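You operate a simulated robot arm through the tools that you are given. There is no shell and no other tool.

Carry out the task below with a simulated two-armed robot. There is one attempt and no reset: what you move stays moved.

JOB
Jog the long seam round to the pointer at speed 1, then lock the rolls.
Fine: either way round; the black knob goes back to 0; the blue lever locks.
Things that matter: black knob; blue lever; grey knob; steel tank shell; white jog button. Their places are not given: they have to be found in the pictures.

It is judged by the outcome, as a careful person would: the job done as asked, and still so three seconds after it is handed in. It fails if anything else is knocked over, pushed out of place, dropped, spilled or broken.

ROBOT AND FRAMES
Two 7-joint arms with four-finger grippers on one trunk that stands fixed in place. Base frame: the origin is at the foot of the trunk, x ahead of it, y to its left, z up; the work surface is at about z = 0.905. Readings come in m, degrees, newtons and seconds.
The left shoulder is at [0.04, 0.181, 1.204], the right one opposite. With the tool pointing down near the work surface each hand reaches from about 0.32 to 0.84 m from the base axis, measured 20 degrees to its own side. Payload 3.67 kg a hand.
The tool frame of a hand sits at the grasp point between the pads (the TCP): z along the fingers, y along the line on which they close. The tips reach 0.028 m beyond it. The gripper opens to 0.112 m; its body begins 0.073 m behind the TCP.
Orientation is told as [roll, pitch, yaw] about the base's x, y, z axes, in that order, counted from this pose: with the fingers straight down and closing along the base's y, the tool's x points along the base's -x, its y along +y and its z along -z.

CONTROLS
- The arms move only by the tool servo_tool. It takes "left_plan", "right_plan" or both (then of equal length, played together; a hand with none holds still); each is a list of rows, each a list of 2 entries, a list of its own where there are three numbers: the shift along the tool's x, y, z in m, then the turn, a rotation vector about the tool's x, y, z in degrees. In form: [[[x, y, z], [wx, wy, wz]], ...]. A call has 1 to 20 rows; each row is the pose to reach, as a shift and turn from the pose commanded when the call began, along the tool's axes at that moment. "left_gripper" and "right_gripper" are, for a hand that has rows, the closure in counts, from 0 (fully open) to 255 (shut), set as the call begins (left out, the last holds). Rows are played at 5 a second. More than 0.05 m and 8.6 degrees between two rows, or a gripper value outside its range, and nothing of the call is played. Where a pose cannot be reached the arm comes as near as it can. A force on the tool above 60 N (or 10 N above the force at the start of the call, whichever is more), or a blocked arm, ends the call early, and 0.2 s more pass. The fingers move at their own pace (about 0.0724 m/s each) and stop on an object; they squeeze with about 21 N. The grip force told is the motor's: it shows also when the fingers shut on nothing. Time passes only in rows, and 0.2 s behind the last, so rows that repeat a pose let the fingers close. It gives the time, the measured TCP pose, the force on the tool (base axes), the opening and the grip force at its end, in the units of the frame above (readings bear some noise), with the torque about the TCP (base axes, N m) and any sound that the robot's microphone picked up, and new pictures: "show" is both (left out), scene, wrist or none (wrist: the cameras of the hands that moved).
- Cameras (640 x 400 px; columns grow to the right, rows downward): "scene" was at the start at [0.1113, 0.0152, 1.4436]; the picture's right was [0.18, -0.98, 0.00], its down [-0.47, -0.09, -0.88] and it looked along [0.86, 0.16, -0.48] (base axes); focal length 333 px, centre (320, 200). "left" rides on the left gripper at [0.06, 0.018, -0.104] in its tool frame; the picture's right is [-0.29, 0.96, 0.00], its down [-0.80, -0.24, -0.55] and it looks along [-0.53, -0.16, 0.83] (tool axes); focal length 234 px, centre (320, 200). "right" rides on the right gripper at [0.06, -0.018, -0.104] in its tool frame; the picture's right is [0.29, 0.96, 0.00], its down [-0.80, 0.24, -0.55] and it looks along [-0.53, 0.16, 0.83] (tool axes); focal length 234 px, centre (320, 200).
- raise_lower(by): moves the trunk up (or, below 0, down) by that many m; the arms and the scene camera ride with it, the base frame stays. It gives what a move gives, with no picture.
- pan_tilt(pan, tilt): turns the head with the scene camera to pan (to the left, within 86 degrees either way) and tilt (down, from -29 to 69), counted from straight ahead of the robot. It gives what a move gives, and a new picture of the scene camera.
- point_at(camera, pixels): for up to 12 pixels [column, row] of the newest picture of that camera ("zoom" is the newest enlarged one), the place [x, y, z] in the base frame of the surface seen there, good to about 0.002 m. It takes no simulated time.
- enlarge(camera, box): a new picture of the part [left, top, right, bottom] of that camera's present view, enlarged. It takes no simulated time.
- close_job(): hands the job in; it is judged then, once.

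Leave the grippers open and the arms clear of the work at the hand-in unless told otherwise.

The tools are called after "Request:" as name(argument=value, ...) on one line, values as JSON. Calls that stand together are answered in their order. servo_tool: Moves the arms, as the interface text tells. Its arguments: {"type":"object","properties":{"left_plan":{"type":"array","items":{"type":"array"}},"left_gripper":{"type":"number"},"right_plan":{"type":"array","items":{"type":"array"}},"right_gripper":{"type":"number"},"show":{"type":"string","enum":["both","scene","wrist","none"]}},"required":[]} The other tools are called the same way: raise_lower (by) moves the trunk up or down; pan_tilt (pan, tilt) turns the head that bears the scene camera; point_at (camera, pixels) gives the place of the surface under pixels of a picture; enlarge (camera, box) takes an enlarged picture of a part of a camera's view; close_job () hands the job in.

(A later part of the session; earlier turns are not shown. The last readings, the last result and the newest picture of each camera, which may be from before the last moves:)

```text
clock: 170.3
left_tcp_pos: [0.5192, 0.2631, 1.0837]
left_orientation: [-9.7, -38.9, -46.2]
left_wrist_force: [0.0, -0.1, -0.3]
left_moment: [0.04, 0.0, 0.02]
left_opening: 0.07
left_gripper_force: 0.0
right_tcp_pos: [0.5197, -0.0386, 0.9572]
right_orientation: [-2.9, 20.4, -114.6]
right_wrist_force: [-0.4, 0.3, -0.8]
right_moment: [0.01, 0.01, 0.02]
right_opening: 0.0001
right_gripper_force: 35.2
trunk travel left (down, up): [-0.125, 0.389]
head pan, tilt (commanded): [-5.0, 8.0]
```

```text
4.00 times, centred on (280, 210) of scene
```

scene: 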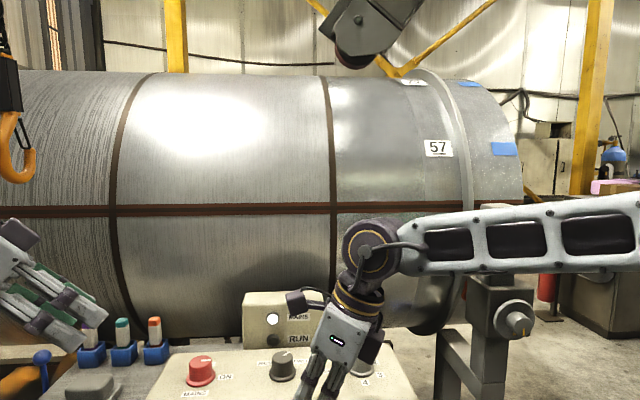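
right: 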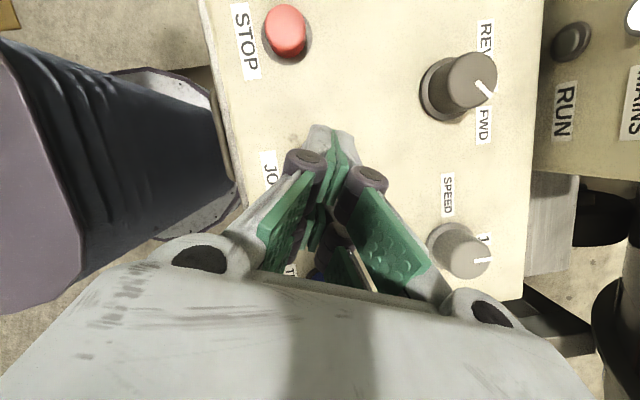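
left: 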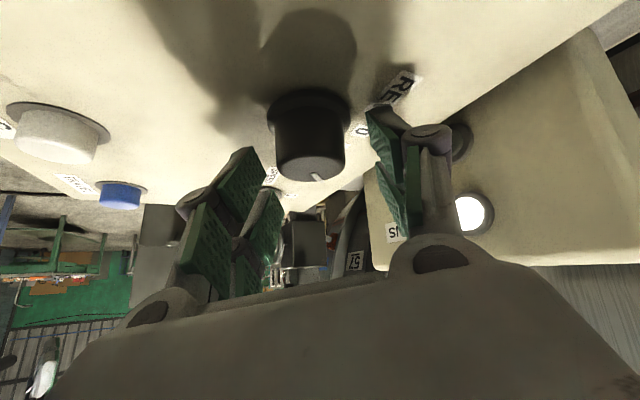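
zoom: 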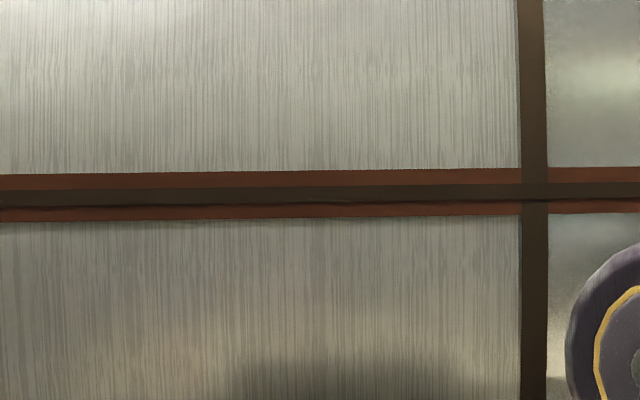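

Released; the RUN lamp is dark. I measure the seam, wait a moment, and measure again to see whether it has stopped.

Request:
point_at(camera="zoom", pixels=[[300, 171], [300, 193], [300, 216], [100, 195], [450, 191], [580, 190]])

Request:
servo_tool(right_plan=[[[0, 0, 0], [0, 0, 0]], [[0, 0, 0], [0, 0, 0]], [[0, 0, 0], [0, 0, 0]]], show="scene")

Request:
enlarge(camera="scene", box=[200, 160, 360, 260])

Request:
point_at(camera="zoom", pixels=[[300, 171], [300, 193], [300, 216], [100, 195], [450, 191], [580, 190]])

```text
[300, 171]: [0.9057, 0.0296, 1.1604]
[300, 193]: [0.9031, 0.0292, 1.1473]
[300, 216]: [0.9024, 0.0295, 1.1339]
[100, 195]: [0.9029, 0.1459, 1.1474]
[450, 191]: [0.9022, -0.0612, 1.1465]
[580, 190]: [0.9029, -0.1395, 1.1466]
```

```text
clock: 171.1
left_tcp_pos: [0.5192, 0.2625, 1.0832]
left_orientation: [-9.7, -38.9, -46.2]
left_wrist_force: [0.4, -0.1, 0.2]
left_moment: [0.0, 0.04, -0.02]
left_opening: 0.0696
left_gripper_force: 0.0
right_tcp_pos: [0.5204, -0.0397, 0.9571]
right_orientation: [-3.0, 20.5, -114.5]
right_wrist_force: [0.2, -0.3, 0.3]
right_moment: [0.02, 0.0, 0.03]
right_opening: 0.0
right_gripper_force: 35.4
trunk travel left (down, up): [-0.125, 0.389]
head pan, tilt (commanded): [-5.0, 8.0]
```

scene: 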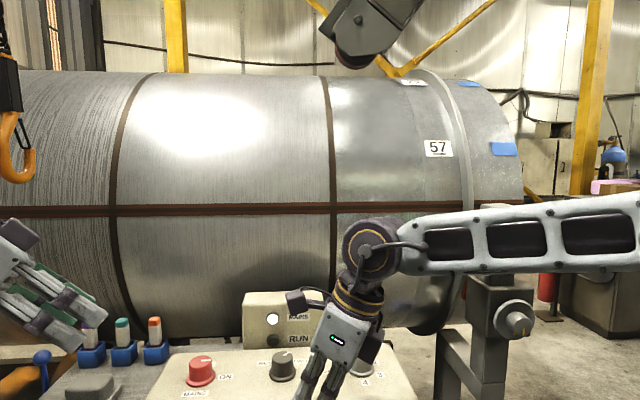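

```text
4.00 times, centred on (280, 210) of scene
```

zoom: 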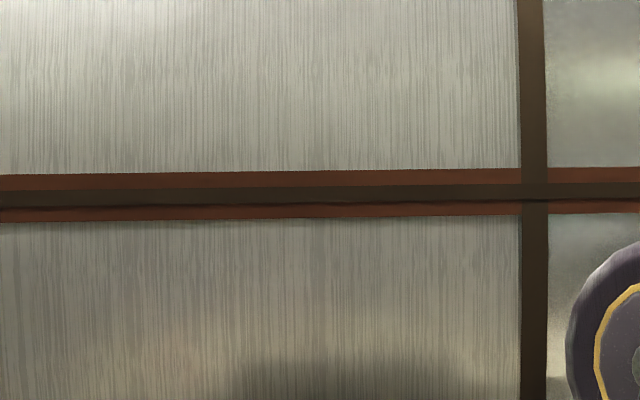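

```text
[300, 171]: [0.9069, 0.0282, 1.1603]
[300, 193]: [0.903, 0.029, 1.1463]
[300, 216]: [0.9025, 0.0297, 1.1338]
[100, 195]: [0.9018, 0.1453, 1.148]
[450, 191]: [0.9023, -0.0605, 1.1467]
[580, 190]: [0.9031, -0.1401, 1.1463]
```

It stops at once and stays: seam middle at z≈1.147, 7.3° above the pointer height (z≈1.090). I press again for about 1.5 s (7 hold rows) and release.

Request:
servo_tool(right_plan=[[[-0.0035, 0.0005, 0.0094], [0, 0, 0]], [[-0.0035, 0.0005, 0.0094], [0, 0, 0]], [[-0.0035, 0.0005, 0.0094], [0, 0, 0]], [[-0.0035, 0.0005, 0.0094], [0, 0, 0]], [[-0.0035, 0.0005, 0.0094], [0, 0, 0]], [[-0.0035, 0.0005, 0.0094], [0, 0, 0]], [[-0.0035, 0.0005, 0.0094], [0, 0, 0]], [[-0.0035, 0.0005, 0.0094], [0, 0, 0]], [[0, 0, 0], [0, 0, 0]], [[0, 0, 0], [0, 0, 0]]], show="scene")

Request:
enlarge(camera="scene", box=[200, 180, 360, 280])

```text
clock: 173.3
left_tcp_pos: [0.5183, 0.2633, 1.0839]
left_orientation: [-9.6, -38.9, -46.1]
left_wrist_force: [-0.5, -0.2, 0.9]
left_moment: [-0.02, 0.03, 0.03]
left_opening: 0.0699
left_gripper_force: 0.1
right_tcp_pos: [0.5188, -0.0387, 0.9545]
right_orientation: [-2.9, 20.5, -114.7]
right_wrist_force: [0.4, 0.2, 0.2]
right_moment: [0.0, 0.02, -0.01]
right_opening: 0.0
right_gripper_force: 35.9
trunk travel left (down, up): [-0.125, 0.389]
head pan, tilt (commanded): [-5.0, 8.0]
heard: click
```

scene: 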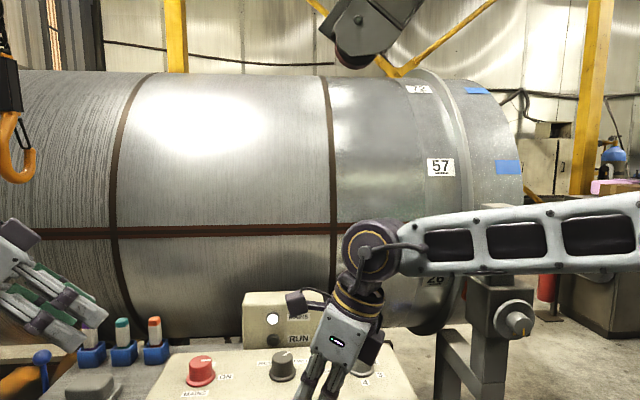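

```text
4.00 times, centred on (280, 230) of scene
```

zoom: 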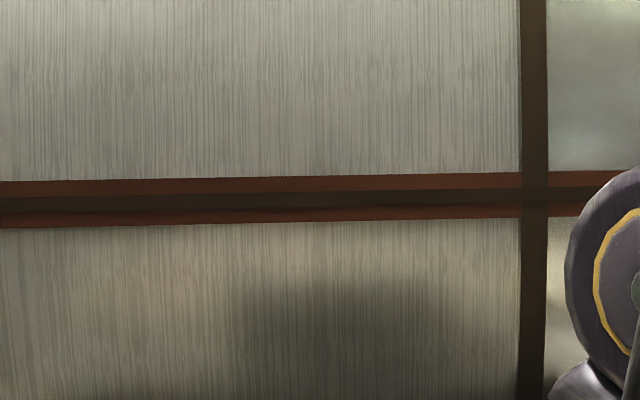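

Request:
point_at(camera="zoom", pixels=[[300, 176], [300, 199], [300, 222], [100, 202], [100, 181], [100, 226], [450, 196], [200, 200]])

```text
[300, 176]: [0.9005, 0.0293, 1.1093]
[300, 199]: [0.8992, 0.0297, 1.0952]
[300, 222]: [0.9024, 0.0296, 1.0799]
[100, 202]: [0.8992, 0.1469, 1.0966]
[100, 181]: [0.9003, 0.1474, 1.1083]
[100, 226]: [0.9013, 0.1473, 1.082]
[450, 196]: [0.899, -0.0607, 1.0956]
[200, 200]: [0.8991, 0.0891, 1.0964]
```

The seam's middle is now at z≈1.0955, edges 1.109 and 1.081 – within ~5 mm of the pointer. Before any last tap I want a direct look at the pointer tip, so I lift the right hand off and draw it aside.

Request:
servo_tool(right_plan=[[[0.0129, -0.0017, -0.0342], [0, 0, 0]], [[0.0257, -0.0033, -0.0683], [0, 0, 0]], [[-0.0126, 0.0094, -0.089], [0, 0, 0]], [[-0.0508, 0.0222, -0.1097], [0, 0, 0]], [[-0.0891, 0.0349, -0.1304], [0, 0, 0]], [[-0.1273, 0.0476, -0.1512], [0, 0, 0]], [[-0.1656, 0.0603, -0.1719], [0, 0, 0]], [[-0.2038, 0.0731, -0.1926], [0, 0, 0]], [[-0.2421, 0.0858, -0.2133], [0, 0, 0]]], show="none")

Request:
pan_tilt(pan=-25, tilt=15)

Request:
enlarge(camera="scene", box=[300, 100, 460, 220])

```text
clock: 175.3
left_tcp_pos: [0.5191, 0.2617, 1.0845]
left_orientation: [-9.5, -38.9, -46.1]
left_wrist_force: [-0.8, -0.4, -0.2]
left_moment: [0.0, 0.0, 0.0]
left_opening: 0.0701
left_gripper_force: 0.0
right_tcp_pos: [0.4821, -0.3544, 1.0645]
right_orientation: [-2.8, 20.5, -114.6]
right_wrist_force: [-0.4, -0.2, -0.1]
right_moment: [0.01, 0.0, -0.01]
right_opening: 0.0
right_gripper_force: 36.0
trunk travel left (down, up): [-0.125, 0.389]
head pan, tilt (commanded): [-5.0, 8.0]
```

```text
clock: 176.1
left_tcp_pos: [0.5189, 0.2634, 1.0841]
left_orientation: [-9.6, -38.9, -46.1]
left_wrist_force: [-0.6, -0.2, -0.4]
left_moment: [0.01, 0.0, 0.02]
left_opening: 0.07
left_gripper_force: 0.2
right_tcp_pos: [0.4819, -0.3534, 1.0648]
right_orientation: [-2.9, 20.5, -114.8]
right_wrist_force: [-0.1, 0.0, -0.4]
right_moment: [0.03, 0.0, -0.01]
right_opening: 0.0
right_gripper_force: 35.2
trunk travel left (down, up): [-0.125, 0.389]
head pan, tilt (commanded): [-25.0, 15.0]
```

scene: 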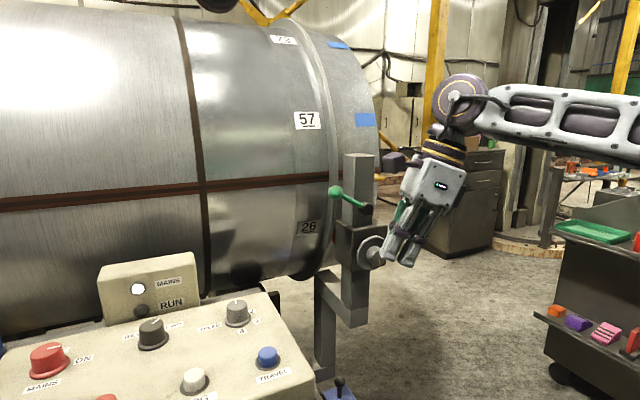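

```text
3.33 times, centred on (380, 160) of scene
```

zoom: 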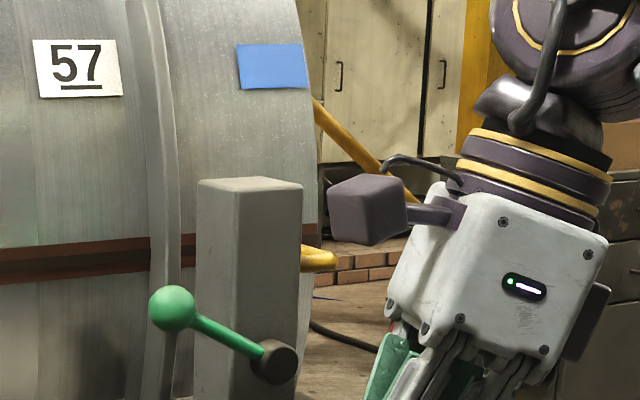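

The yellow pointer is visible right of the post at zoom (318,258), with the seam just behind it. I zoom in closer.

Request:
enlarge(camera="scene", box=[350, 150, 400, 190])

Request:
point_at(camera="zoom", pixels=[[320, 160], [320, 180], [320, 200], [320, 220], [340, 240], [360, 250], [320, 260], [380, 250]])

```text
10.00 times, centred on (375, 170) of scene
```

zoom: 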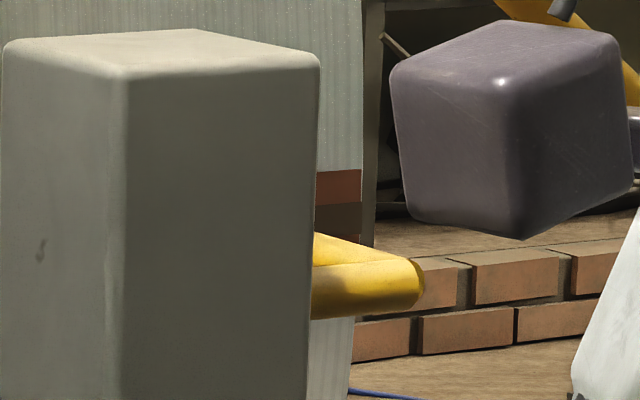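

```text
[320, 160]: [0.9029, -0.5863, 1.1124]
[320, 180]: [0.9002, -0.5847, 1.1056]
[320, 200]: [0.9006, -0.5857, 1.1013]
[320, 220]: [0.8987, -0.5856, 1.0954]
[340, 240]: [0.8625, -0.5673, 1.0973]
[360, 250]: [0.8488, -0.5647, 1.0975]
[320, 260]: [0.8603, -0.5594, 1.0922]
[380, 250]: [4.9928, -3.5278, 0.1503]
```

Pointer rod: top surface z≈1.0975, thickness ≈0.015, so its centre is z≈1.090, pointing straight at the shell. The seam's middle is 5 mm (0.7°) above it. I'll go back for one very short tap: first back to just above JOG.

Request:
servo_tool(right_plan=[[[0.0383, -0.0127, 0.0207], [0, 0, 0]], [[0.0765, -0.0255, 0.0414], [0, 0, 0]], [[0.1148, -0.0382, 0.0621], [0, 0, 0]], [[0.153, -0.0509, 0.0829], [0, 0, 0]], [[0.1913, -0.0636, 0.1036], [0, 0, 0]], [[0.2295, -0.0764, 0.1243], [0, 0, 0]], [[0.2678, -0.0891, 0.145], [0, 0, 0]], [[0.2595, -0.088, 0.167], [0, 0, 0]], [[0.2512, -0.0869, 0.1892], [0, 0, 0]], [[0.2422, -0.0857, 0.2132], [0, 0, 0]], [[0.2422, -0.0857, 0.2132], [0, 0, 0]]], show="none")

Request:
pan_tilt(pan=0, tilt=20)

Request:
enlarge(camera="scene", box=[260, 200, 420, 330])

```text
clock: 178.5
left_tcp_pos: [0.5181, 0.2632, 1.0829]
left_orientation: [-9.6, -38.9, -46.0]
left_wrist_force: [-0.8, -0.9, 0.3]
left_moment: [-0.01, 0.0, 0.01]
left_opening: 0.0699
left_gripper_force: 0.0
right_tcp_pos: [0.5188, -0.0389, 0.956]
right_orientation: [-3.0, 20.6, -114.6]
right_wrist_force: [-0.2, 0.7, 0.1]
right_moment: [-0.01, -0.04, 0.0]
right_opening: 0.0
right_gripper_force: 35.2
trunk travel left (down, up): [-0.125, 0.389]
head pan, tilt (commanded): [-25.0, 15.0]
```

```text
clock: 179.4
left_tcp_pos: [0.5184, 0.263, 1.0817]
left_orientation: [-9.7, -38.9, -46.1]
left_wrist_force: [0.1, -0.1, 0.1]
left_moment: [0.01, -0.01, -0.02]
left_opening: 0.07
left_gripper_force: 0.0
right_tcp_pos: [0.518, -0.0377, 0.9564]
right_orientation: [-2.8, 20.5, -114.6]
right_wrist_force: [-0.3, 0.2, -0.1]
right_moment: [0.01, 0.0, 0.0]
right_opening: 0.0
right_gripper_force: 36.0
trunk travel left (down, up): [-0.125, 0.389]
head pan, tilt (commanded): [0.0, 20.0]
```

scene: 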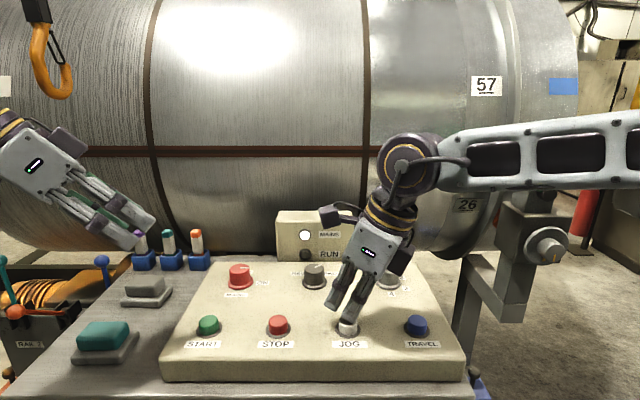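

```text
3.08 times, centred on (340, 265) of scene
```

zoom: 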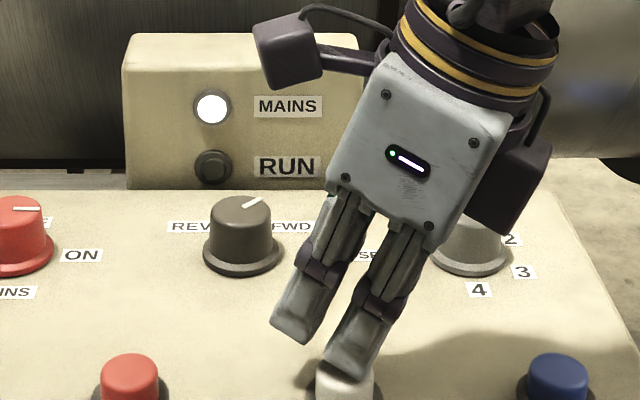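

The fingertip is just above JOG. Now the short tap: one row down 8 mm, next row up again.

Request:
servo_tool(right_plan=[[[-0.0028, 0.0004, 0.0075], [0, 0, 0]], [[0.001, -0.0001, -0.0028], [0, 0, 0]], [[0.0035, -0.0005, -0.0094], [0, 0, 0]]], show="scene")

Request:
enlarge(camera="scene", box=[200, 110, 360, 210])

Request:
point_at(camera="zoom", pixels=[[300, 150], [300, 155], [300, 160], [300, 165], [300, 170], [300, 175], [300, 180], [300, 185], [300, 190], [300, 195]])

```text
clock: 180.2
left_tcp_pos: [0.5191, 0.2629, 1.0841]
left_orientation: [-9.7, -38.8, -46.2]
left_wrist_force: [0.4, -0.7, -0.1]
left_moment: [0.0, 0.01, 0.04]
left_opening: 0.07
left_gripper_force: 0.0
right_tcp_pos: [0.5203, -0.0387, 0.9657]
right_orientation: [-2.9, 20.4, -114.6]
right_wrist_force: [0.5, -0.7, 0.4]
right_moment: [-0.05, -0.06, -0.01]
right_opening: 0.0002
right_gripper_force: 35.3
trunk travel left (down, up): [-0.125, 0.389]
head pan, tilt (commanded): [0.0, 20.0]
heard: click
```

scene: 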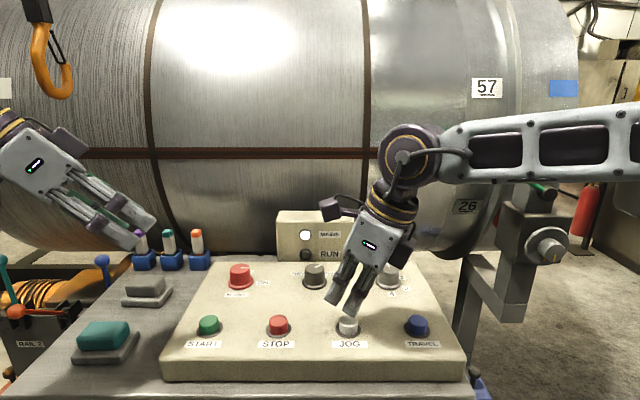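

```text
4.00 times, centred on (280, 160) of scene
```

zoom: 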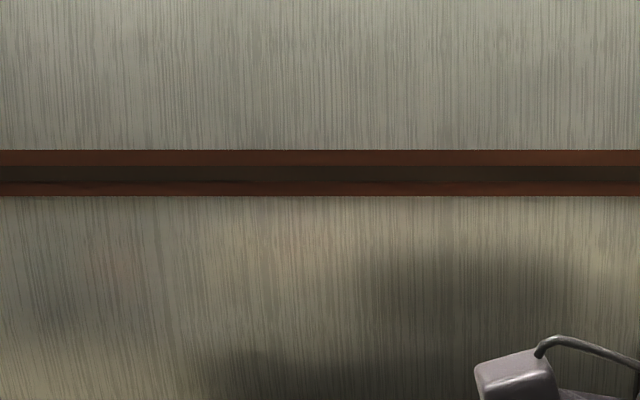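

```text
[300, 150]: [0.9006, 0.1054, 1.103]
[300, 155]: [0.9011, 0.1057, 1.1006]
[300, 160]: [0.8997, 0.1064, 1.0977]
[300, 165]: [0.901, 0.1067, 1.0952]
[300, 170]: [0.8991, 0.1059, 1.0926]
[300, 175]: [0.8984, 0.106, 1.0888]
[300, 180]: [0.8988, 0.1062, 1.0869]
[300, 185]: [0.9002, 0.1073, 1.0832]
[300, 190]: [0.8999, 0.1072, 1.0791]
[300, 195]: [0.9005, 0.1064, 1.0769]
```

Seam middle now at z≈1.0898 (edges 1.103 / 1.0765): right at the pointer's centre line (1.090). JOG is released, RUN is dark. Right hand goes back aside.

Request:
servo_tool(right_plan=[[[0.0111, -0.0014, -0.0295], [0, 0, 0]], [[0.0222, -0.0028, -0.0589], [0, 0, 0]], [[-0.0161, 0.0099, -0.0796], [0, 0, 0]], [[-0.0543, 0.0227, -0.1003], [0, 0, 0]], [[-0.0926, 0.0354, -0.121], [0, 0, 0]], [[-0.1308, 0.0481, -0.1418], [0, 0, 0]], [[-0.1691, 0.0608, -0.1625], [0, 0, 0]], [[-0.2073, 0.0736, -0.1832], [0, 0, 0]], [[-0.2456, 0.0863, -0.2039], [0, 0, 0]]], show="none")

Request:
pan_tilt(pan=-25, tilt=15)

Request:
enlarge(camera="scene", box=[350, 150, 400, 190])

```text
clock: 182.2
left_tcp_pos: [0.5183, 0.2629, 1.0842]
left_orientation: [-9.6, -38.7, -46.1]
left_wrist_force: [-0.8, -0.3, 0.2]
left_moment: [0.01, 0.0, 0.0]
left_opening: 0.0698
left_gripper_force: 0.0
right_tcp_pos: [0.4838, -0.3524, 1.0667]
right_orientation: [-2.9, 20.6, -114.6]
right_wrist_force: [0.1, -0.3, -1.3]
right_moment: [0.07, 0.0, 0.01]
right_opening: 0.0002
right_gripper_force: 35.9
trunk travel left (down, up): [-0.125, 0.389]
head pan, tilt (commanded): [0.0, 20.0]
```

```text
clock: 183.1
left_tcp_pos: [0.518, 0.2626, 1.0838]
left_orientation: [-9.7, -38.9, -46.1]
left_wrist_force: [0.1, -1.0, -1.1]
left_moment: [0.01, 0.01, -0.01]
left_opening: 0.0698
left_gripper_force: 0.0
right_tcp_pos: [0.4846, -0.3516, 1.0673]
right_orientation: [-2.9, 20.4, -114.5]
right_wrist_force: [0.1, 0.7, -0.8]
right_moment: [0.03, -0.04, 0.01]
right_opening: 0.0
right_gripper_force: 35.7
trunk travel left (down, up): [-0.125, 0.389]
head pan, tilt (commanded): [-25.0, 15.0]
```

scene: 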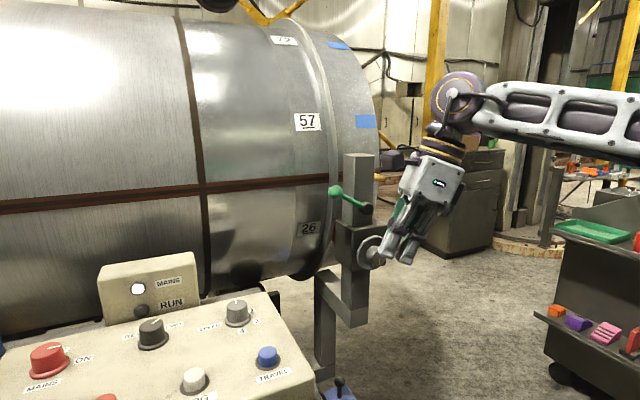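

```text
10.00 times, centred on (375, 170) of scene
```

zoom: 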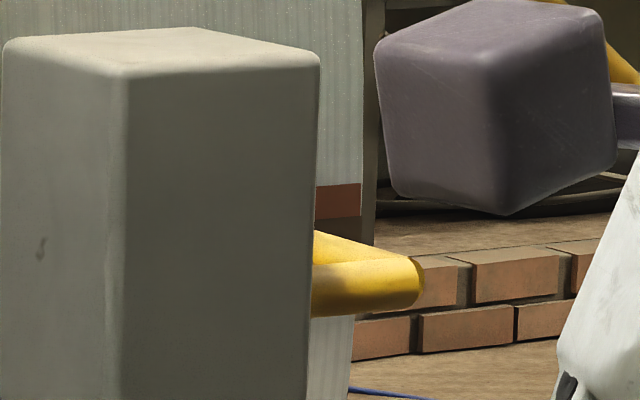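

The pointer now aims at the middle of the seam band. Next: black knob back to 0 with the left hand: same approach pose as before but spun 24° further clockwise, so I can turn counter-clockwise.

Request:
servo_tool(left_plan=[[[-0.0279, -0.0084, 0.0373], [0, 0, 0]], [[-0.0558, -0.0167, 0.0745], [0, 0, 0]], [[-0.0838, -0.0251, 0.1118], [0, 0, 0]], [[-0.1117, -0.0334, 0.149], [0, 0, 6]], [[-0.1396, -0.0418, 0.1863], [0, 0, 12]], [[-0.1666, -0.0558, 0.2235], [0, 0, 18]], [[-0.1659, -0.0576, 0.2235], [0, 0, 24]]], left_gripper=96, show="wrist")

Request:
pan_tilt(pan=0, tilt=25)

```text
clock: 184.7
left_tcp_pos: [0.6307, 0.0064, 1.0279]
left_orientation: [10.1, -38.9, -77.2]
left_wrist_force: [-0.7, 0.1, 0.0]
left_moment: [0.02, -0.01, 0.01]
left_opening: 0.0699
left_gripper_force: 0.0
right_tcp_pos: [0.4854, -0.3517, 1.0674]
right_orientation: [-2.7, 20.5, -114.6]
right_wrist_force: [-0.5, 0.0, -0.1]
right_moment: [-0.01, 0.0, -0.01]
right_opening: 0.0
right_gripper_force: 35.7
trunk travel left (down, up): [-0.125, 0.389]
head pan, tilt (commanded): [-25.0, 15.0]
```

left: 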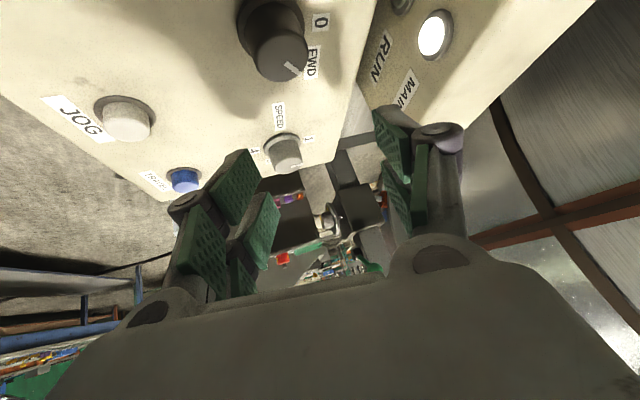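

```text
clock: 185.6
left_tcp_pos: [0.631, 0.0067, 1.0286]
left_orientation: [9.9, -38.8, -77.0]
left_wrist_force: [0.1, -0.9, -0.3]
left_moment: [-0.03, 0.01, 0.01]
left_opening: 0.0699
left_gripper_force: 0.1
right_tcp_pos: [0.4843, -0.3517, 1.0671]
right_orientation: [-2.9, 20.5, -114.5]
right_wrist_force: [0.1, 0.1, 0.1]
right_moment: [0.02, 0.01, -0.01]
right_opening: 0.0
right_gripper_force: 35.9
trunk travel left (down, up): [-0.125, 0.389]
head pan, tilt (commanded): [0.0, 25.0]
```

scene: 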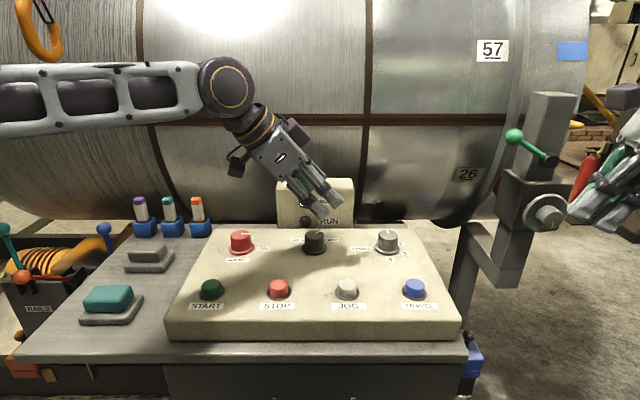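

Above the knob at the right place. Now straight down 0.081 to the gripping height.

Request:
servo_tool(left_plan=[[[0.017, -0.0036, 0.0209], [0, 0, 0]], [[0.034, -0.0073, 0.0417], [0, 0, 0]], [[0.051, -0.0109, 0.0626], [0, 0, 0]], [[0.051, -0.0109, 0.0626], [0, 0, 0]]], show="wrist")

```text
clock: 186.6
left_tcp_pos: [0.6324, 0.0056, 0.945]
left_orientation: [10.0, -38.7, -77.0]
left_wrist_force: [-0.7, -0.8, -0.9]
left_moment: [0.01, 0.03, 0.01]
left_opening: 0.0701
left_gripper_force: 0.1
right_tcp_pos: [0.4835, -0.3524, 1.0665]
right_orientation: [-2.9, 20.5, -114.7]
right_wrist_force: [-0.2, 0.6, 0.3]
right_moment: [-0.01, 0.0, -0.03]
right_opening: 0.0
right_gripper_force: 35.4
trunk travel left (down, up): [-0.125, 0.389]
head pan, tilt (commanded): [0.0, 25.0]
```

left: 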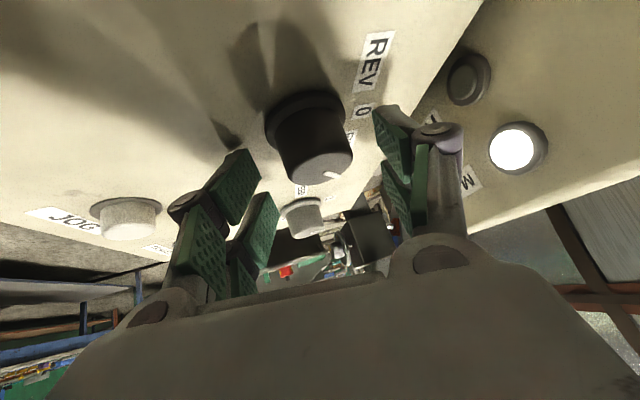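

Aligned as before (knob at (312,140) between the pads). Closing and turning 23° counter-clockwise.

Request:
servo_tool(left_plan=[[[0, 0, -0.001], [0, 0, 0]], [[0, 0, -0.001], [0, 0, 0]], [[0, 0, -0.001], [0, 0, 0]], [[0.0001, 0.0013, -0.001], [0, 0, -4]], [[0.0002, 0.0026, -0.001], [0, 0, -8]], [[0.0004, 0.0038, -0.001], [0, 0, -12]], [[0.0007, 0.0051, -0.001], [0, 0, -16]], [[0.0011, 0.0063, -0.001], [0, 0, -20]], [[0.0015, 0.0072, -0.001], [0, 0, -23]], [[0.0015, 0.0072, -0.001], [0, 0, -23]]], left_gripper=255, show="none")

Request:
servo_tool(left_plan=[[[0, 0, 0], [0, 0, 0]], [[0, 0, 0], [0, 0, 0]], [[0.0002, -0.0026, 0], [0, 0, 8]], [[0.0007, -0.0051, 0], [0, 0, 16]], [[0.0015, -0.0072, 0], [0, 0, 23]]], left_gripper=110, show="wrist")

Request:
enlarge(camera="left", box=[230, 60, 430, 220])

```text
clock: 188.8
left_tcp_pos: [0.6387, 0.0109, 0.946]
left_orientation: [-8.9, -39.1, -47.3]
left_wrist_force: [1.2, 6.2, 5.9]
left_moment: [0.98, -1.33, -0.05]
left_opening: 0.0383
left_gripper_force: 44.9
right_tcp_pos: [0.4843, -0.352, 1.0678]
right_orientation: [-2.8, 20.5, -114.5]
right_wrist_force: [0.4, 0.2, 0.2]
right_moment: [0.03, 0.01, -0.01]
right_opening: 0.0001
right_gripper_force: 35.7
trunk travel left (down, up): [-0.125, 0.389]
head pan, tilt (commanded): [0.0, 25.0]
```

```text
clock: 190.0
left_tcp_pos: [0.6313, 0.0071, 0.9461]
left_orientation: [10.1, -38.8, -77.2]
left_wrist_force: [0.5, 1.5, 0.2]
left_moment: [0.03, 0.0, -0.01]
left_opening: 0.0636
left_gripper_force: 0.0
right_tcp_pos: [0.4839, -0.3524, 1.0666]
right_orientation: [-2.8, 20.4, -114.6]
right_wrist_force: [0.5, -1.2, -0.1]
right_moment: [0.02, -0.01, 0.0]
right_opening: 0.0001
right_gripper_force: 35.3
trunk travel left (down, up): [-0.125, 0.389]
head pan, tilt (commanded): [0.0, 25.0]
```

left: 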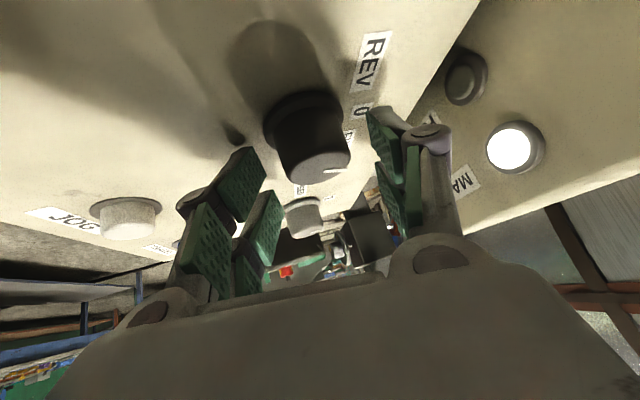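

```text
2.50 times, centred on (330, 140) of left
```

zoom: 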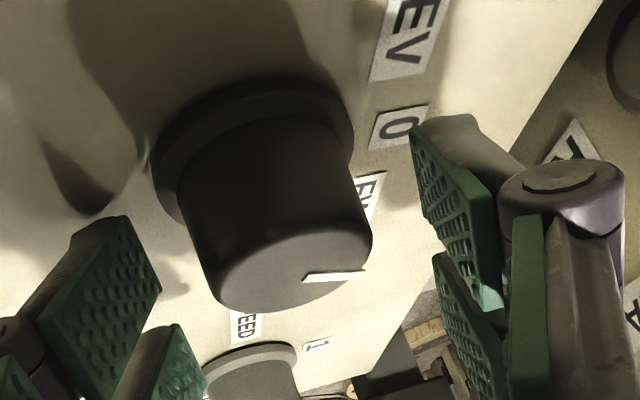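

I measure the mark's direction now.

Request:
point_at(camera="zoom", pixels=[[306, 279], [320, 277], [335, 275], [350, 273], [360, 272]])

```text
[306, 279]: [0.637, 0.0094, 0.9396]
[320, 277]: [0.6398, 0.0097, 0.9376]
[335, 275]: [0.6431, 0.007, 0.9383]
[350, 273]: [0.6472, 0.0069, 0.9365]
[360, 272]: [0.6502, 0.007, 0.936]
```

The mark stands at roughly -17°. I turn another 17° counter-clockwise and re-measure.

Request:
servo_tool(left_plan=[[[0, 0, 0], [0, 0, 0]], [[0, 0, 0], [0, 0, 0]], [[0, 0, 0], [0, 0, 0]], [[0.0001, 0.0013, 0], [0, 0, -4]], [[0.0002, 0.0026, 0], [0, 0, -8]], [[0.0004, 0.0038, 0], [0, 0, -12]], [[0.0008, 0.0054, 0], [0, 0, -17]], [[0.0008, 0.0054, 0], [0, 0, -17]]], left_gripper=255, show="none")

Request:
servo_tool(left_plan=[[[0, 0, 0], [0, 0, 0]], [[0, 0, 0], [0, 0, 0]], [[0.0002, -0.0026, 0], [0, 0, 8]], [[0.0008, -0.0054, 0], [0, 0, 17]]], left_gripper=110, show="wrist")

Request:
enlarge(camera="left", box=[280, 100, 380, 180])

```text
clock: 191.8
left_tcp_pos: [0.6378, 0.01, 0.9459]
left_orientation: [-4.0, -39.9, -54.9]
left_wrist_force: [1.4, 2.8, 4.9]
left_moment: [0.76, -0.5, 0.05]
left_opening: 0.0367
left_gripper_force: 45.1
right_tcp_pos: [0.4853, -0.3526, 1.0679]
right_orientation: [-2.9, 20.5, -114.6]
right_wrist_force: [-0.9, -0.3, -0.3]
right_moment: [0.0, -0.01, -0.03]
right_opening: 0.0003
right_gripper_force: 35.6
trunk travel left (down, up): [-0.125, 0.389]
head pan, tilt (commanded): [0.0, 25.0]
```

```text
refused: row 4 steps farther than a row can; nothing moved
```

```text
5.00 times, centred on (330, 140) of left
```

zoom: 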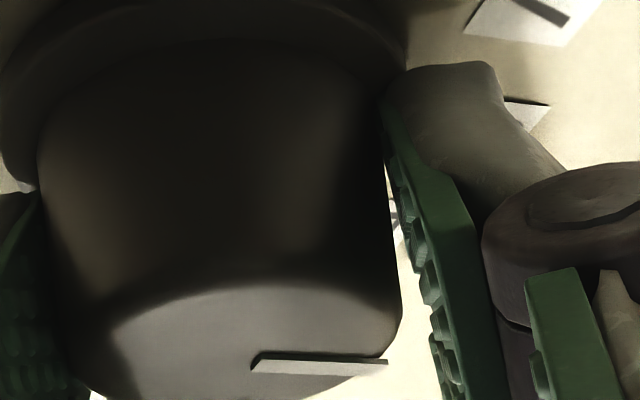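

The letting-go call was refused (a 9° step). I now open without turning, and look at the mark from here.

Request:
servo_tool(left_plan=[[[0, 0, 0], [0, 0, 0]], [[0, 0, 0], [0, 0, 0]], [[0, 0, 0], [0, 0, 0]]], left_gripper=110, show="both")

Request:
enlarge(camera="left", box=[270, 90, 390, 190])

Request:
point_at(camera="zoom", pixels=[[290, 318], [310, 318], [330, 318], [350, 318], [370, 317], [300, 260]])

```text
clock: 192.6
left_tcp_pos: [0.6372, 0.0087, 0.9457]
left_orientation: [-4.1, -39.8, -55.1]
left_wrist_force: [-0.8, -0.3, -0.8]
left_moment: [0.0, -0.01, 0.0]
left_opening: 0.0639
left_gripper_force: 0.1
right_tcp_pos: [0.4851, -0.352, 1.0662]
right_orientation: [-2.8, 20.5, -114.7]
right_wrist_force: [0.0, -0.2, 0.6]
right_moment: [-0.04, -0.04, 0.03]
right_opening: 0.0
right_gripper_force: 35.8
trunk travel left (down, up): [-0.125, 0.389]
head pan, tilt (commanded): [0.0, 25.0]
```

scene: 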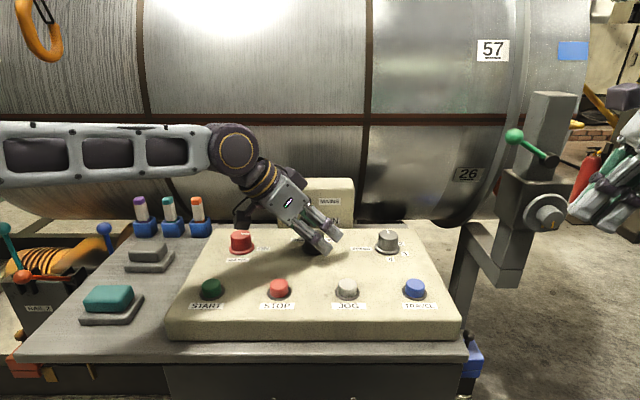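
left: 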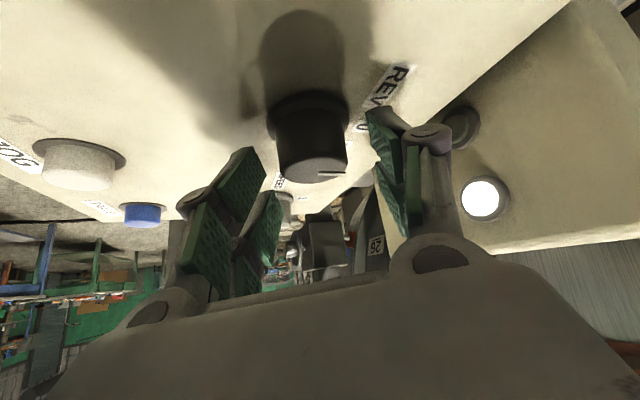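

```text
4.00 times, centred on (330, 140) of left
```

zoom: 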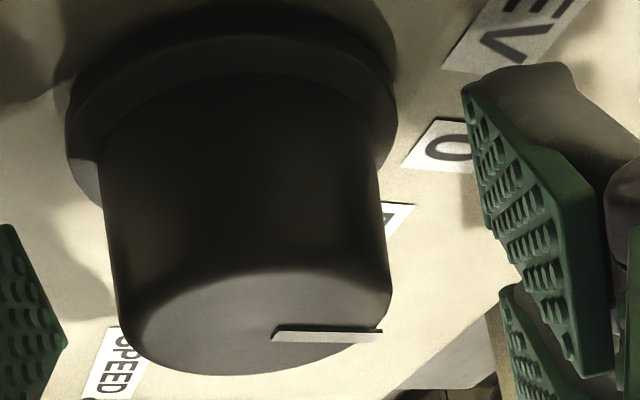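

```text
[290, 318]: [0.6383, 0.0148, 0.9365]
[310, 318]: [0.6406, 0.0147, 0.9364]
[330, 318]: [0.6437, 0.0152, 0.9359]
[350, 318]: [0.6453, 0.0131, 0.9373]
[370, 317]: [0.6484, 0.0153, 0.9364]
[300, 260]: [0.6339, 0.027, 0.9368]
```

The mark line runs from (275,337) to (380,334) in this zoom; I measure along it.

Request:
point_at(camera="zoom", pixels=[[278, 337], [295, 337], [312, 336], [330, 336], [347, 335], [365, 335], [376, 334], [440, 147]])

```text
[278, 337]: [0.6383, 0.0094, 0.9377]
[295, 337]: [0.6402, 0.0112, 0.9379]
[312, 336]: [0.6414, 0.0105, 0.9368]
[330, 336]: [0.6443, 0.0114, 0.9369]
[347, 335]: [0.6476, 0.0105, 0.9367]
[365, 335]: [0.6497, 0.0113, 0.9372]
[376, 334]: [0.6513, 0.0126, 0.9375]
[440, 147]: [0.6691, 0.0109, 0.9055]
```

The mark lies along y≈0.011 straight at the 0 label: the black knob is at 0. I lift the left hand straight up by 0.09, and measure the pens, lever and board edge for the next path.

Request:
servo_tool(left_plan=[[[-0.0192, -0.0016, -0.023], [0, 0, 0]], [[-0.0384, -0.0033, -0.046], [0, 0, 0]], [[-0.0576, -0.0049, -0.069], [0, 0, 0]]], left_gripper=96, show="scene")

Request:
point_at(camera="scene", pixels=[[139, 200], [167, 200], [196, 200], [145, 228], [103, 230], [110, 245], [130, 222], [30, 330], [60, 312], [22, 277], [8, 230], [35, 40]])

Request:
enlarge(camera="scene", box=[270, 210, 410, 280])

```text
clock: 193.4
left_tcp_pos: [0.636, 0.009, 1.036]
left_orientation: [-4.1, -39.7, -55.1]
left_wrist_force: [-1.0, 0.1, 0.2]
left_moment: [-0.01, -0.02, 0.01]
left_opening: 0.0698
left_gripper_force: 0.1
right_tcp_pos: [0.484, -0.3529, 1.0662]
right_orientation: [-2.9, 20.4, -114.6]
right_wrist_force: [-0.6, 0.4, -0.1]
right_moment: [0.03, 0.01, 0.0]
right_opening: 0.0
right_gripper_force: 36.1
trunk travel left (down, up): [-0.125, 0.389]
head pan, tilt (commanded): [0.0, 25.0]
```

scene: 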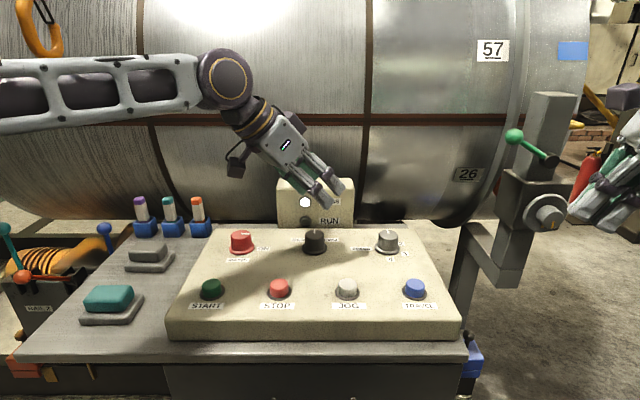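

```text
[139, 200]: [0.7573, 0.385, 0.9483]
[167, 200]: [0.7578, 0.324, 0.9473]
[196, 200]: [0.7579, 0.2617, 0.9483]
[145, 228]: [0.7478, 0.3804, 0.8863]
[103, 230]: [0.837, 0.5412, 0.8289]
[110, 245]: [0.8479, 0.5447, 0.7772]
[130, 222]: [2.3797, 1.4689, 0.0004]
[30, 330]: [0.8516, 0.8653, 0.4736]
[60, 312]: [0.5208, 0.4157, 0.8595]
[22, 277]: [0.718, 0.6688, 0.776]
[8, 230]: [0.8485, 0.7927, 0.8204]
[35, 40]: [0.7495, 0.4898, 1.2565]
```

```text
4.57 times, centred on (340, 245) of scene
```

zoom: 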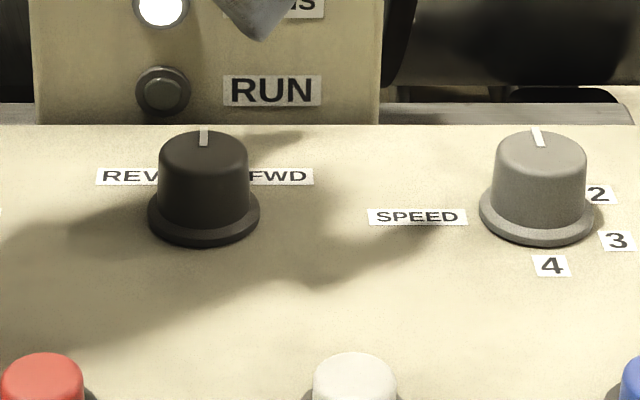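

Both knobs read right: black at 0, grey at 1. Now I bring the left hand round to the lever block: to (0.56,0.46,1.02), pitched 45° forward, and look with its camera.

Request:
servo_tool(left_plan=[[[0.0328, 0.0177, -0.0265], [-4.1, -0.64, -4.1]], [[0.0657, 0.0354, -0.053], [-8.2, -1.28, -8.1]], [[0.0985, 0.0531, -0.0795], [-12.3, -1.9, -12.2]], [[0.1313, 0.0708, -0.106], [-16.4, -2.6, -16.3]], [[0.1642, 0.0886, -0.1325], [-20.6, -3.2, -20.4]], [[0.197, 0.1063, -0.159], [-24.7, -3.8, -24.4]], [[0.2298, 0.124, -0.1855], [-28.8, -4.5, -28.5]], [[0.2626, 0.1417, -0.212], [-32.9, -5.1, -32.6]], [[0.2955, 0.1594, -0.2385], [-37.0, -5.8, -36.6]], [[0.3283, 0.1771, -0.265], [-41.1, -6.4, -40.7]]], left_gripper=0, show="wrist")

Request:
pan_tilt(pan=35, tilt=30)

```text
clock: 195.6
left_tcp_pos: [0.5603, 0.4618, 1.0189]
left_orientation: [0.0, -45.1, 0.2]
left_wrist_force: [0.0, 0.0, 0.1]
left_moment: [-0.01, -0.01, -0.03]
left_opening: 0.1119
left_gripper_force: 0.0
right_tcp_pos: [0.4842, -0.3504, 1.0673]
right_orientation: [-2.8, 20.4, -114.7]
right_wrist_force: [0.5, 0.5, -0.2]
right_moment: [-0.03, 0.04, 0.01]
right_opening: 0.0002
right_gripper_force: 36.2
trunk travel left (down, up): [-0.125, 0.389]
head pan, tilt (commanded): [0.0, 25.0]
```

left: 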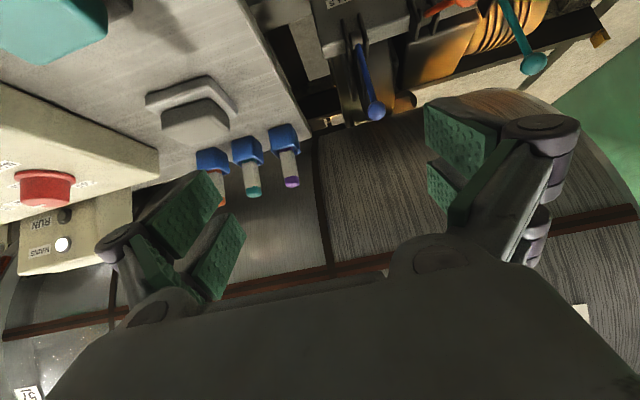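

```text
clock: 196.6
left_tcp_pos: [0.56, 0.4604, 1.0197]
left_orientation: [0.1, -45.1, 0.0]
left_wrist_force: [0.6, -0.1, 0.9]
left_moment: [-0.01, -0.01, -0.03]
left_opening: 0.1119
left_gripper_force: 0.1
right_tcp_pos: [0.4848, -0.352, 1.0662]
right_orientation: [-2.9, 20.5, -114.7]
right_wrist_force: [0.0, -0.6, -0.4]
right_moment: [-0.01, 0.04, -0.02]
right_opening: 0.0
right_gripper_force: 35.5
trunk travel left (down, up): [-0.125, 0.389]
head pan, tilt (commanded): [35.0, 30.0]
```

scene: 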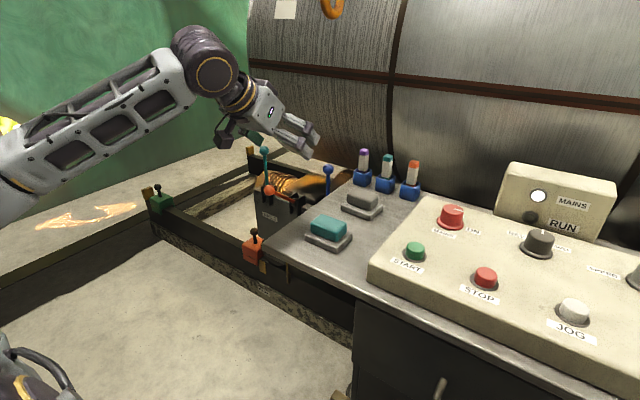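

The left camera sees the levers: blue one with its ball at (375,112) and pivot near (360,45), orange at (440,8), teal at (520,45). I zoom in.

Request:
enlarge(camera="left", box=[300, 0, 560, 150])

Request:
enlarge(camera="scene", box=[220, 130, 360, 280])

```text
2.46 times, centred on (430, 75) of left
```

zoom: 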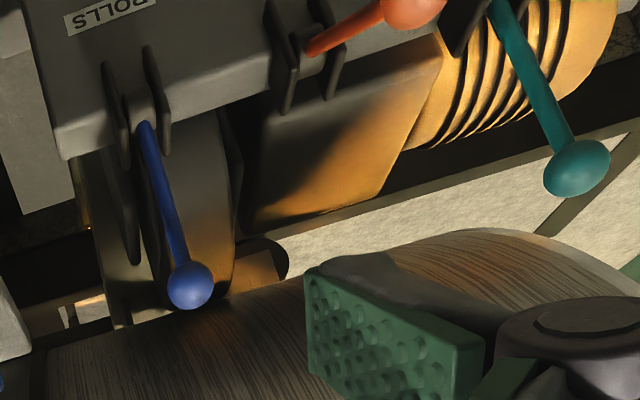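

```text
2.67 times, centred on (290, 205) of scene
```

zoom: 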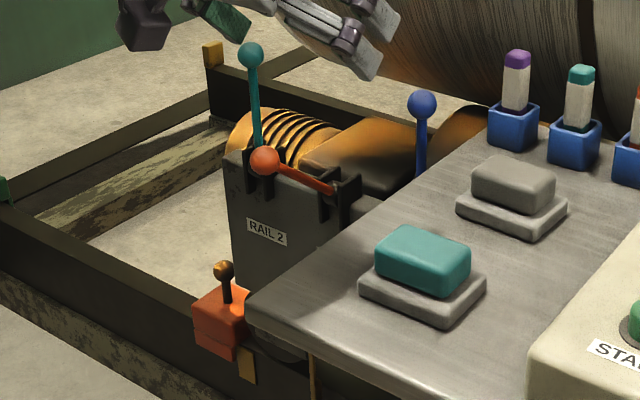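

The blue lever's label reads ROLLS. It stands upright (unlocked – the rolls turned), while the orange one is pulled forward, so locking means pulling blue forward. I measure pivots and balls.

Request:
enlarge(camera="left", box=[300, 0, 560, 150])

Request:
point_at(camera="zoom", pixels=[[190, 285], [180, 240], [160, 175], [147, 130], [315, 45], [350, 28], [412, 5], [125, 120], [165, 120], [100, 150], [560, 140], [578, 165]])

```text
2.46 times, centred on (430, 75) of left
```

zoom: 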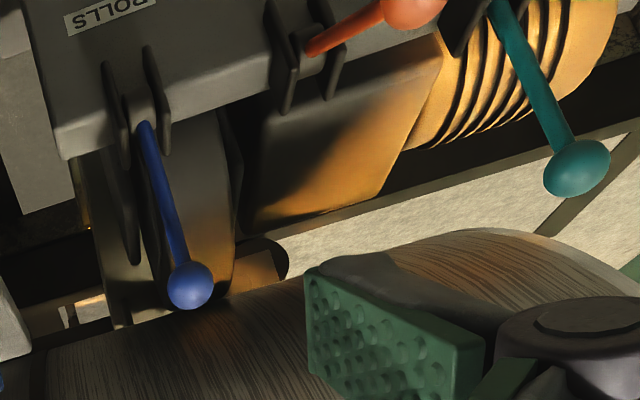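

```text
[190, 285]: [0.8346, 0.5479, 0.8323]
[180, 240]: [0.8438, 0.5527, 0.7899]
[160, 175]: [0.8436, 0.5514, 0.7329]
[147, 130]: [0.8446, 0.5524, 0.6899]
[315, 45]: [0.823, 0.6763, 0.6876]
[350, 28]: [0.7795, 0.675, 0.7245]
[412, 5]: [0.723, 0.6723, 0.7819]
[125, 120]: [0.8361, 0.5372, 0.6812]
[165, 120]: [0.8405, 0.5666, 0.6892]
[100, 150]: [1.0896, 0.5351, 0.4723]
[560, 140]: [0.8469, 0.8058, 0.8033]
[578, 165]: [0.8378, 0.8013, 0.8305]
```

Blue lever: pivot ≈ (0.848,0.55,0.667), ball ≈ (0.849,0.55,0.836); the orange one shows the pulled position is about 49° forward. I'll approach with the left hand pitched 45°, first to y≈0.55, then to (0.786,0.55,0.90), about 9 cm short of the ball.

Request:
servo_tool(left_plan=[[[0, 0.045, 0], [0, 0, 0]], [[0, 0.089, 0], [0, 0, 0]], [[-0.0124, 0.089, 0.0408], [0, 0, 0]], [[-0.0248, 0.089, 0.0816], [0, 0, 0]], [[-0.0373, 0.089, 0.1224], [0, 0, 0]], [[-0.0497, 0.089, 0.1632], [0, 0, 0]], [[-0.0621, 0.089, 0.204], [0, 0, 0]], [[-0.0745, 0.089, 0.2448], [0, 0, 0]]], left_gripper=96, show="both")

Request:
enlarge(camera="left", box=[200, 60, 440, 210])

```text
clock: 198.4
left_tcp_pos: [0.7897, 0.5489, 0.8976]
left_orientation: [0.2, -45.1, -0.1]
left_wrist_force: [-0.8, -0.6, 0.4]
left_moment: [0.0, 0.02, -0.01]
left_opening: 0.0697
left_gripper_force: 0.0
right_tcp_pos: [0.4863, -0.353, 1.0668]
right_orientation: [-3.0, 20.5, -114.5]
right_wrist_force: [-0.2, -0.5, -0.7]
right_moment: [0.04, 0.01, 0.04]
right_opening: 0.0
right_gripper_force: 36.0
trunk travel left (down, up): [-0.125, 0.389]
head pan, tilt (commanded): [35.0, 30.0]
```

scene: 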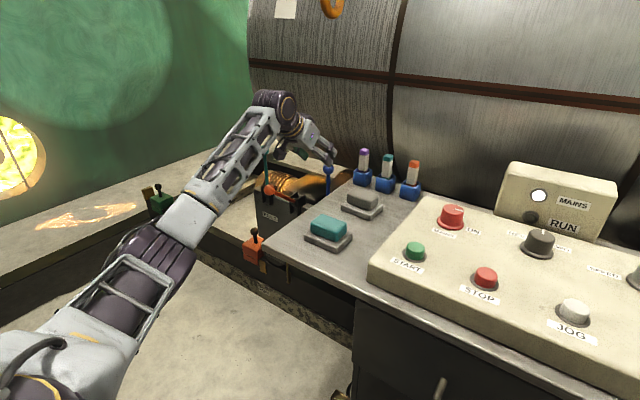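
left: 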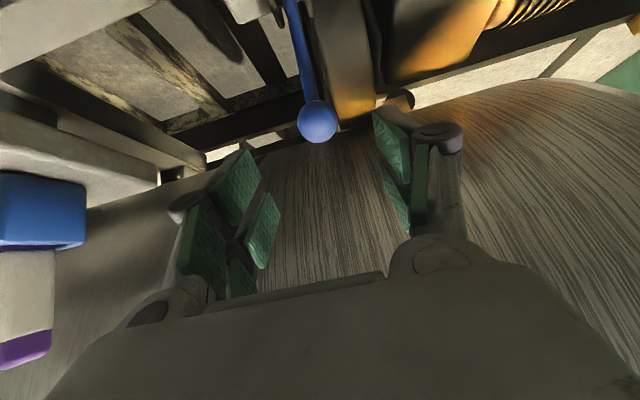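

```text
2.67 times, centred on (320, 135) of left
```

zoom: 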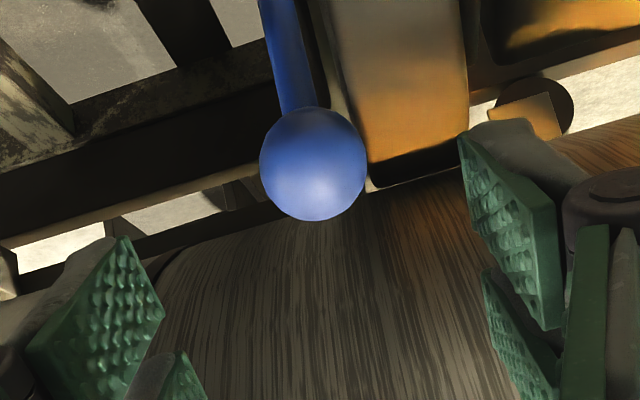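

The ball is at (317,122), almost on the hand's axis (320,135). I measure its surface to refine.

Request:
point_at(camera="left", pixels=[[317, 122], [317, 110], [317, 135], [305, 122], [329, 122], [303, 80], [296, 40]])

```text
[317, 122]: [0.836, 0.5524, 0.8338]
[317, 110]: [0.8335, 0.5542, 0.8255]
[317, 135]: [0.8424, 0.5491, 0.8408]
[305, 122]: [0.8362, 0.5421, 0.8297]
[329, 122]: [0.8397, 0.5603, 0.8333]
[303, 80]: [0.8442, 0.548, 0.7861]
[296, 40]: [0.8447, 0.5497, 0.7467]
```

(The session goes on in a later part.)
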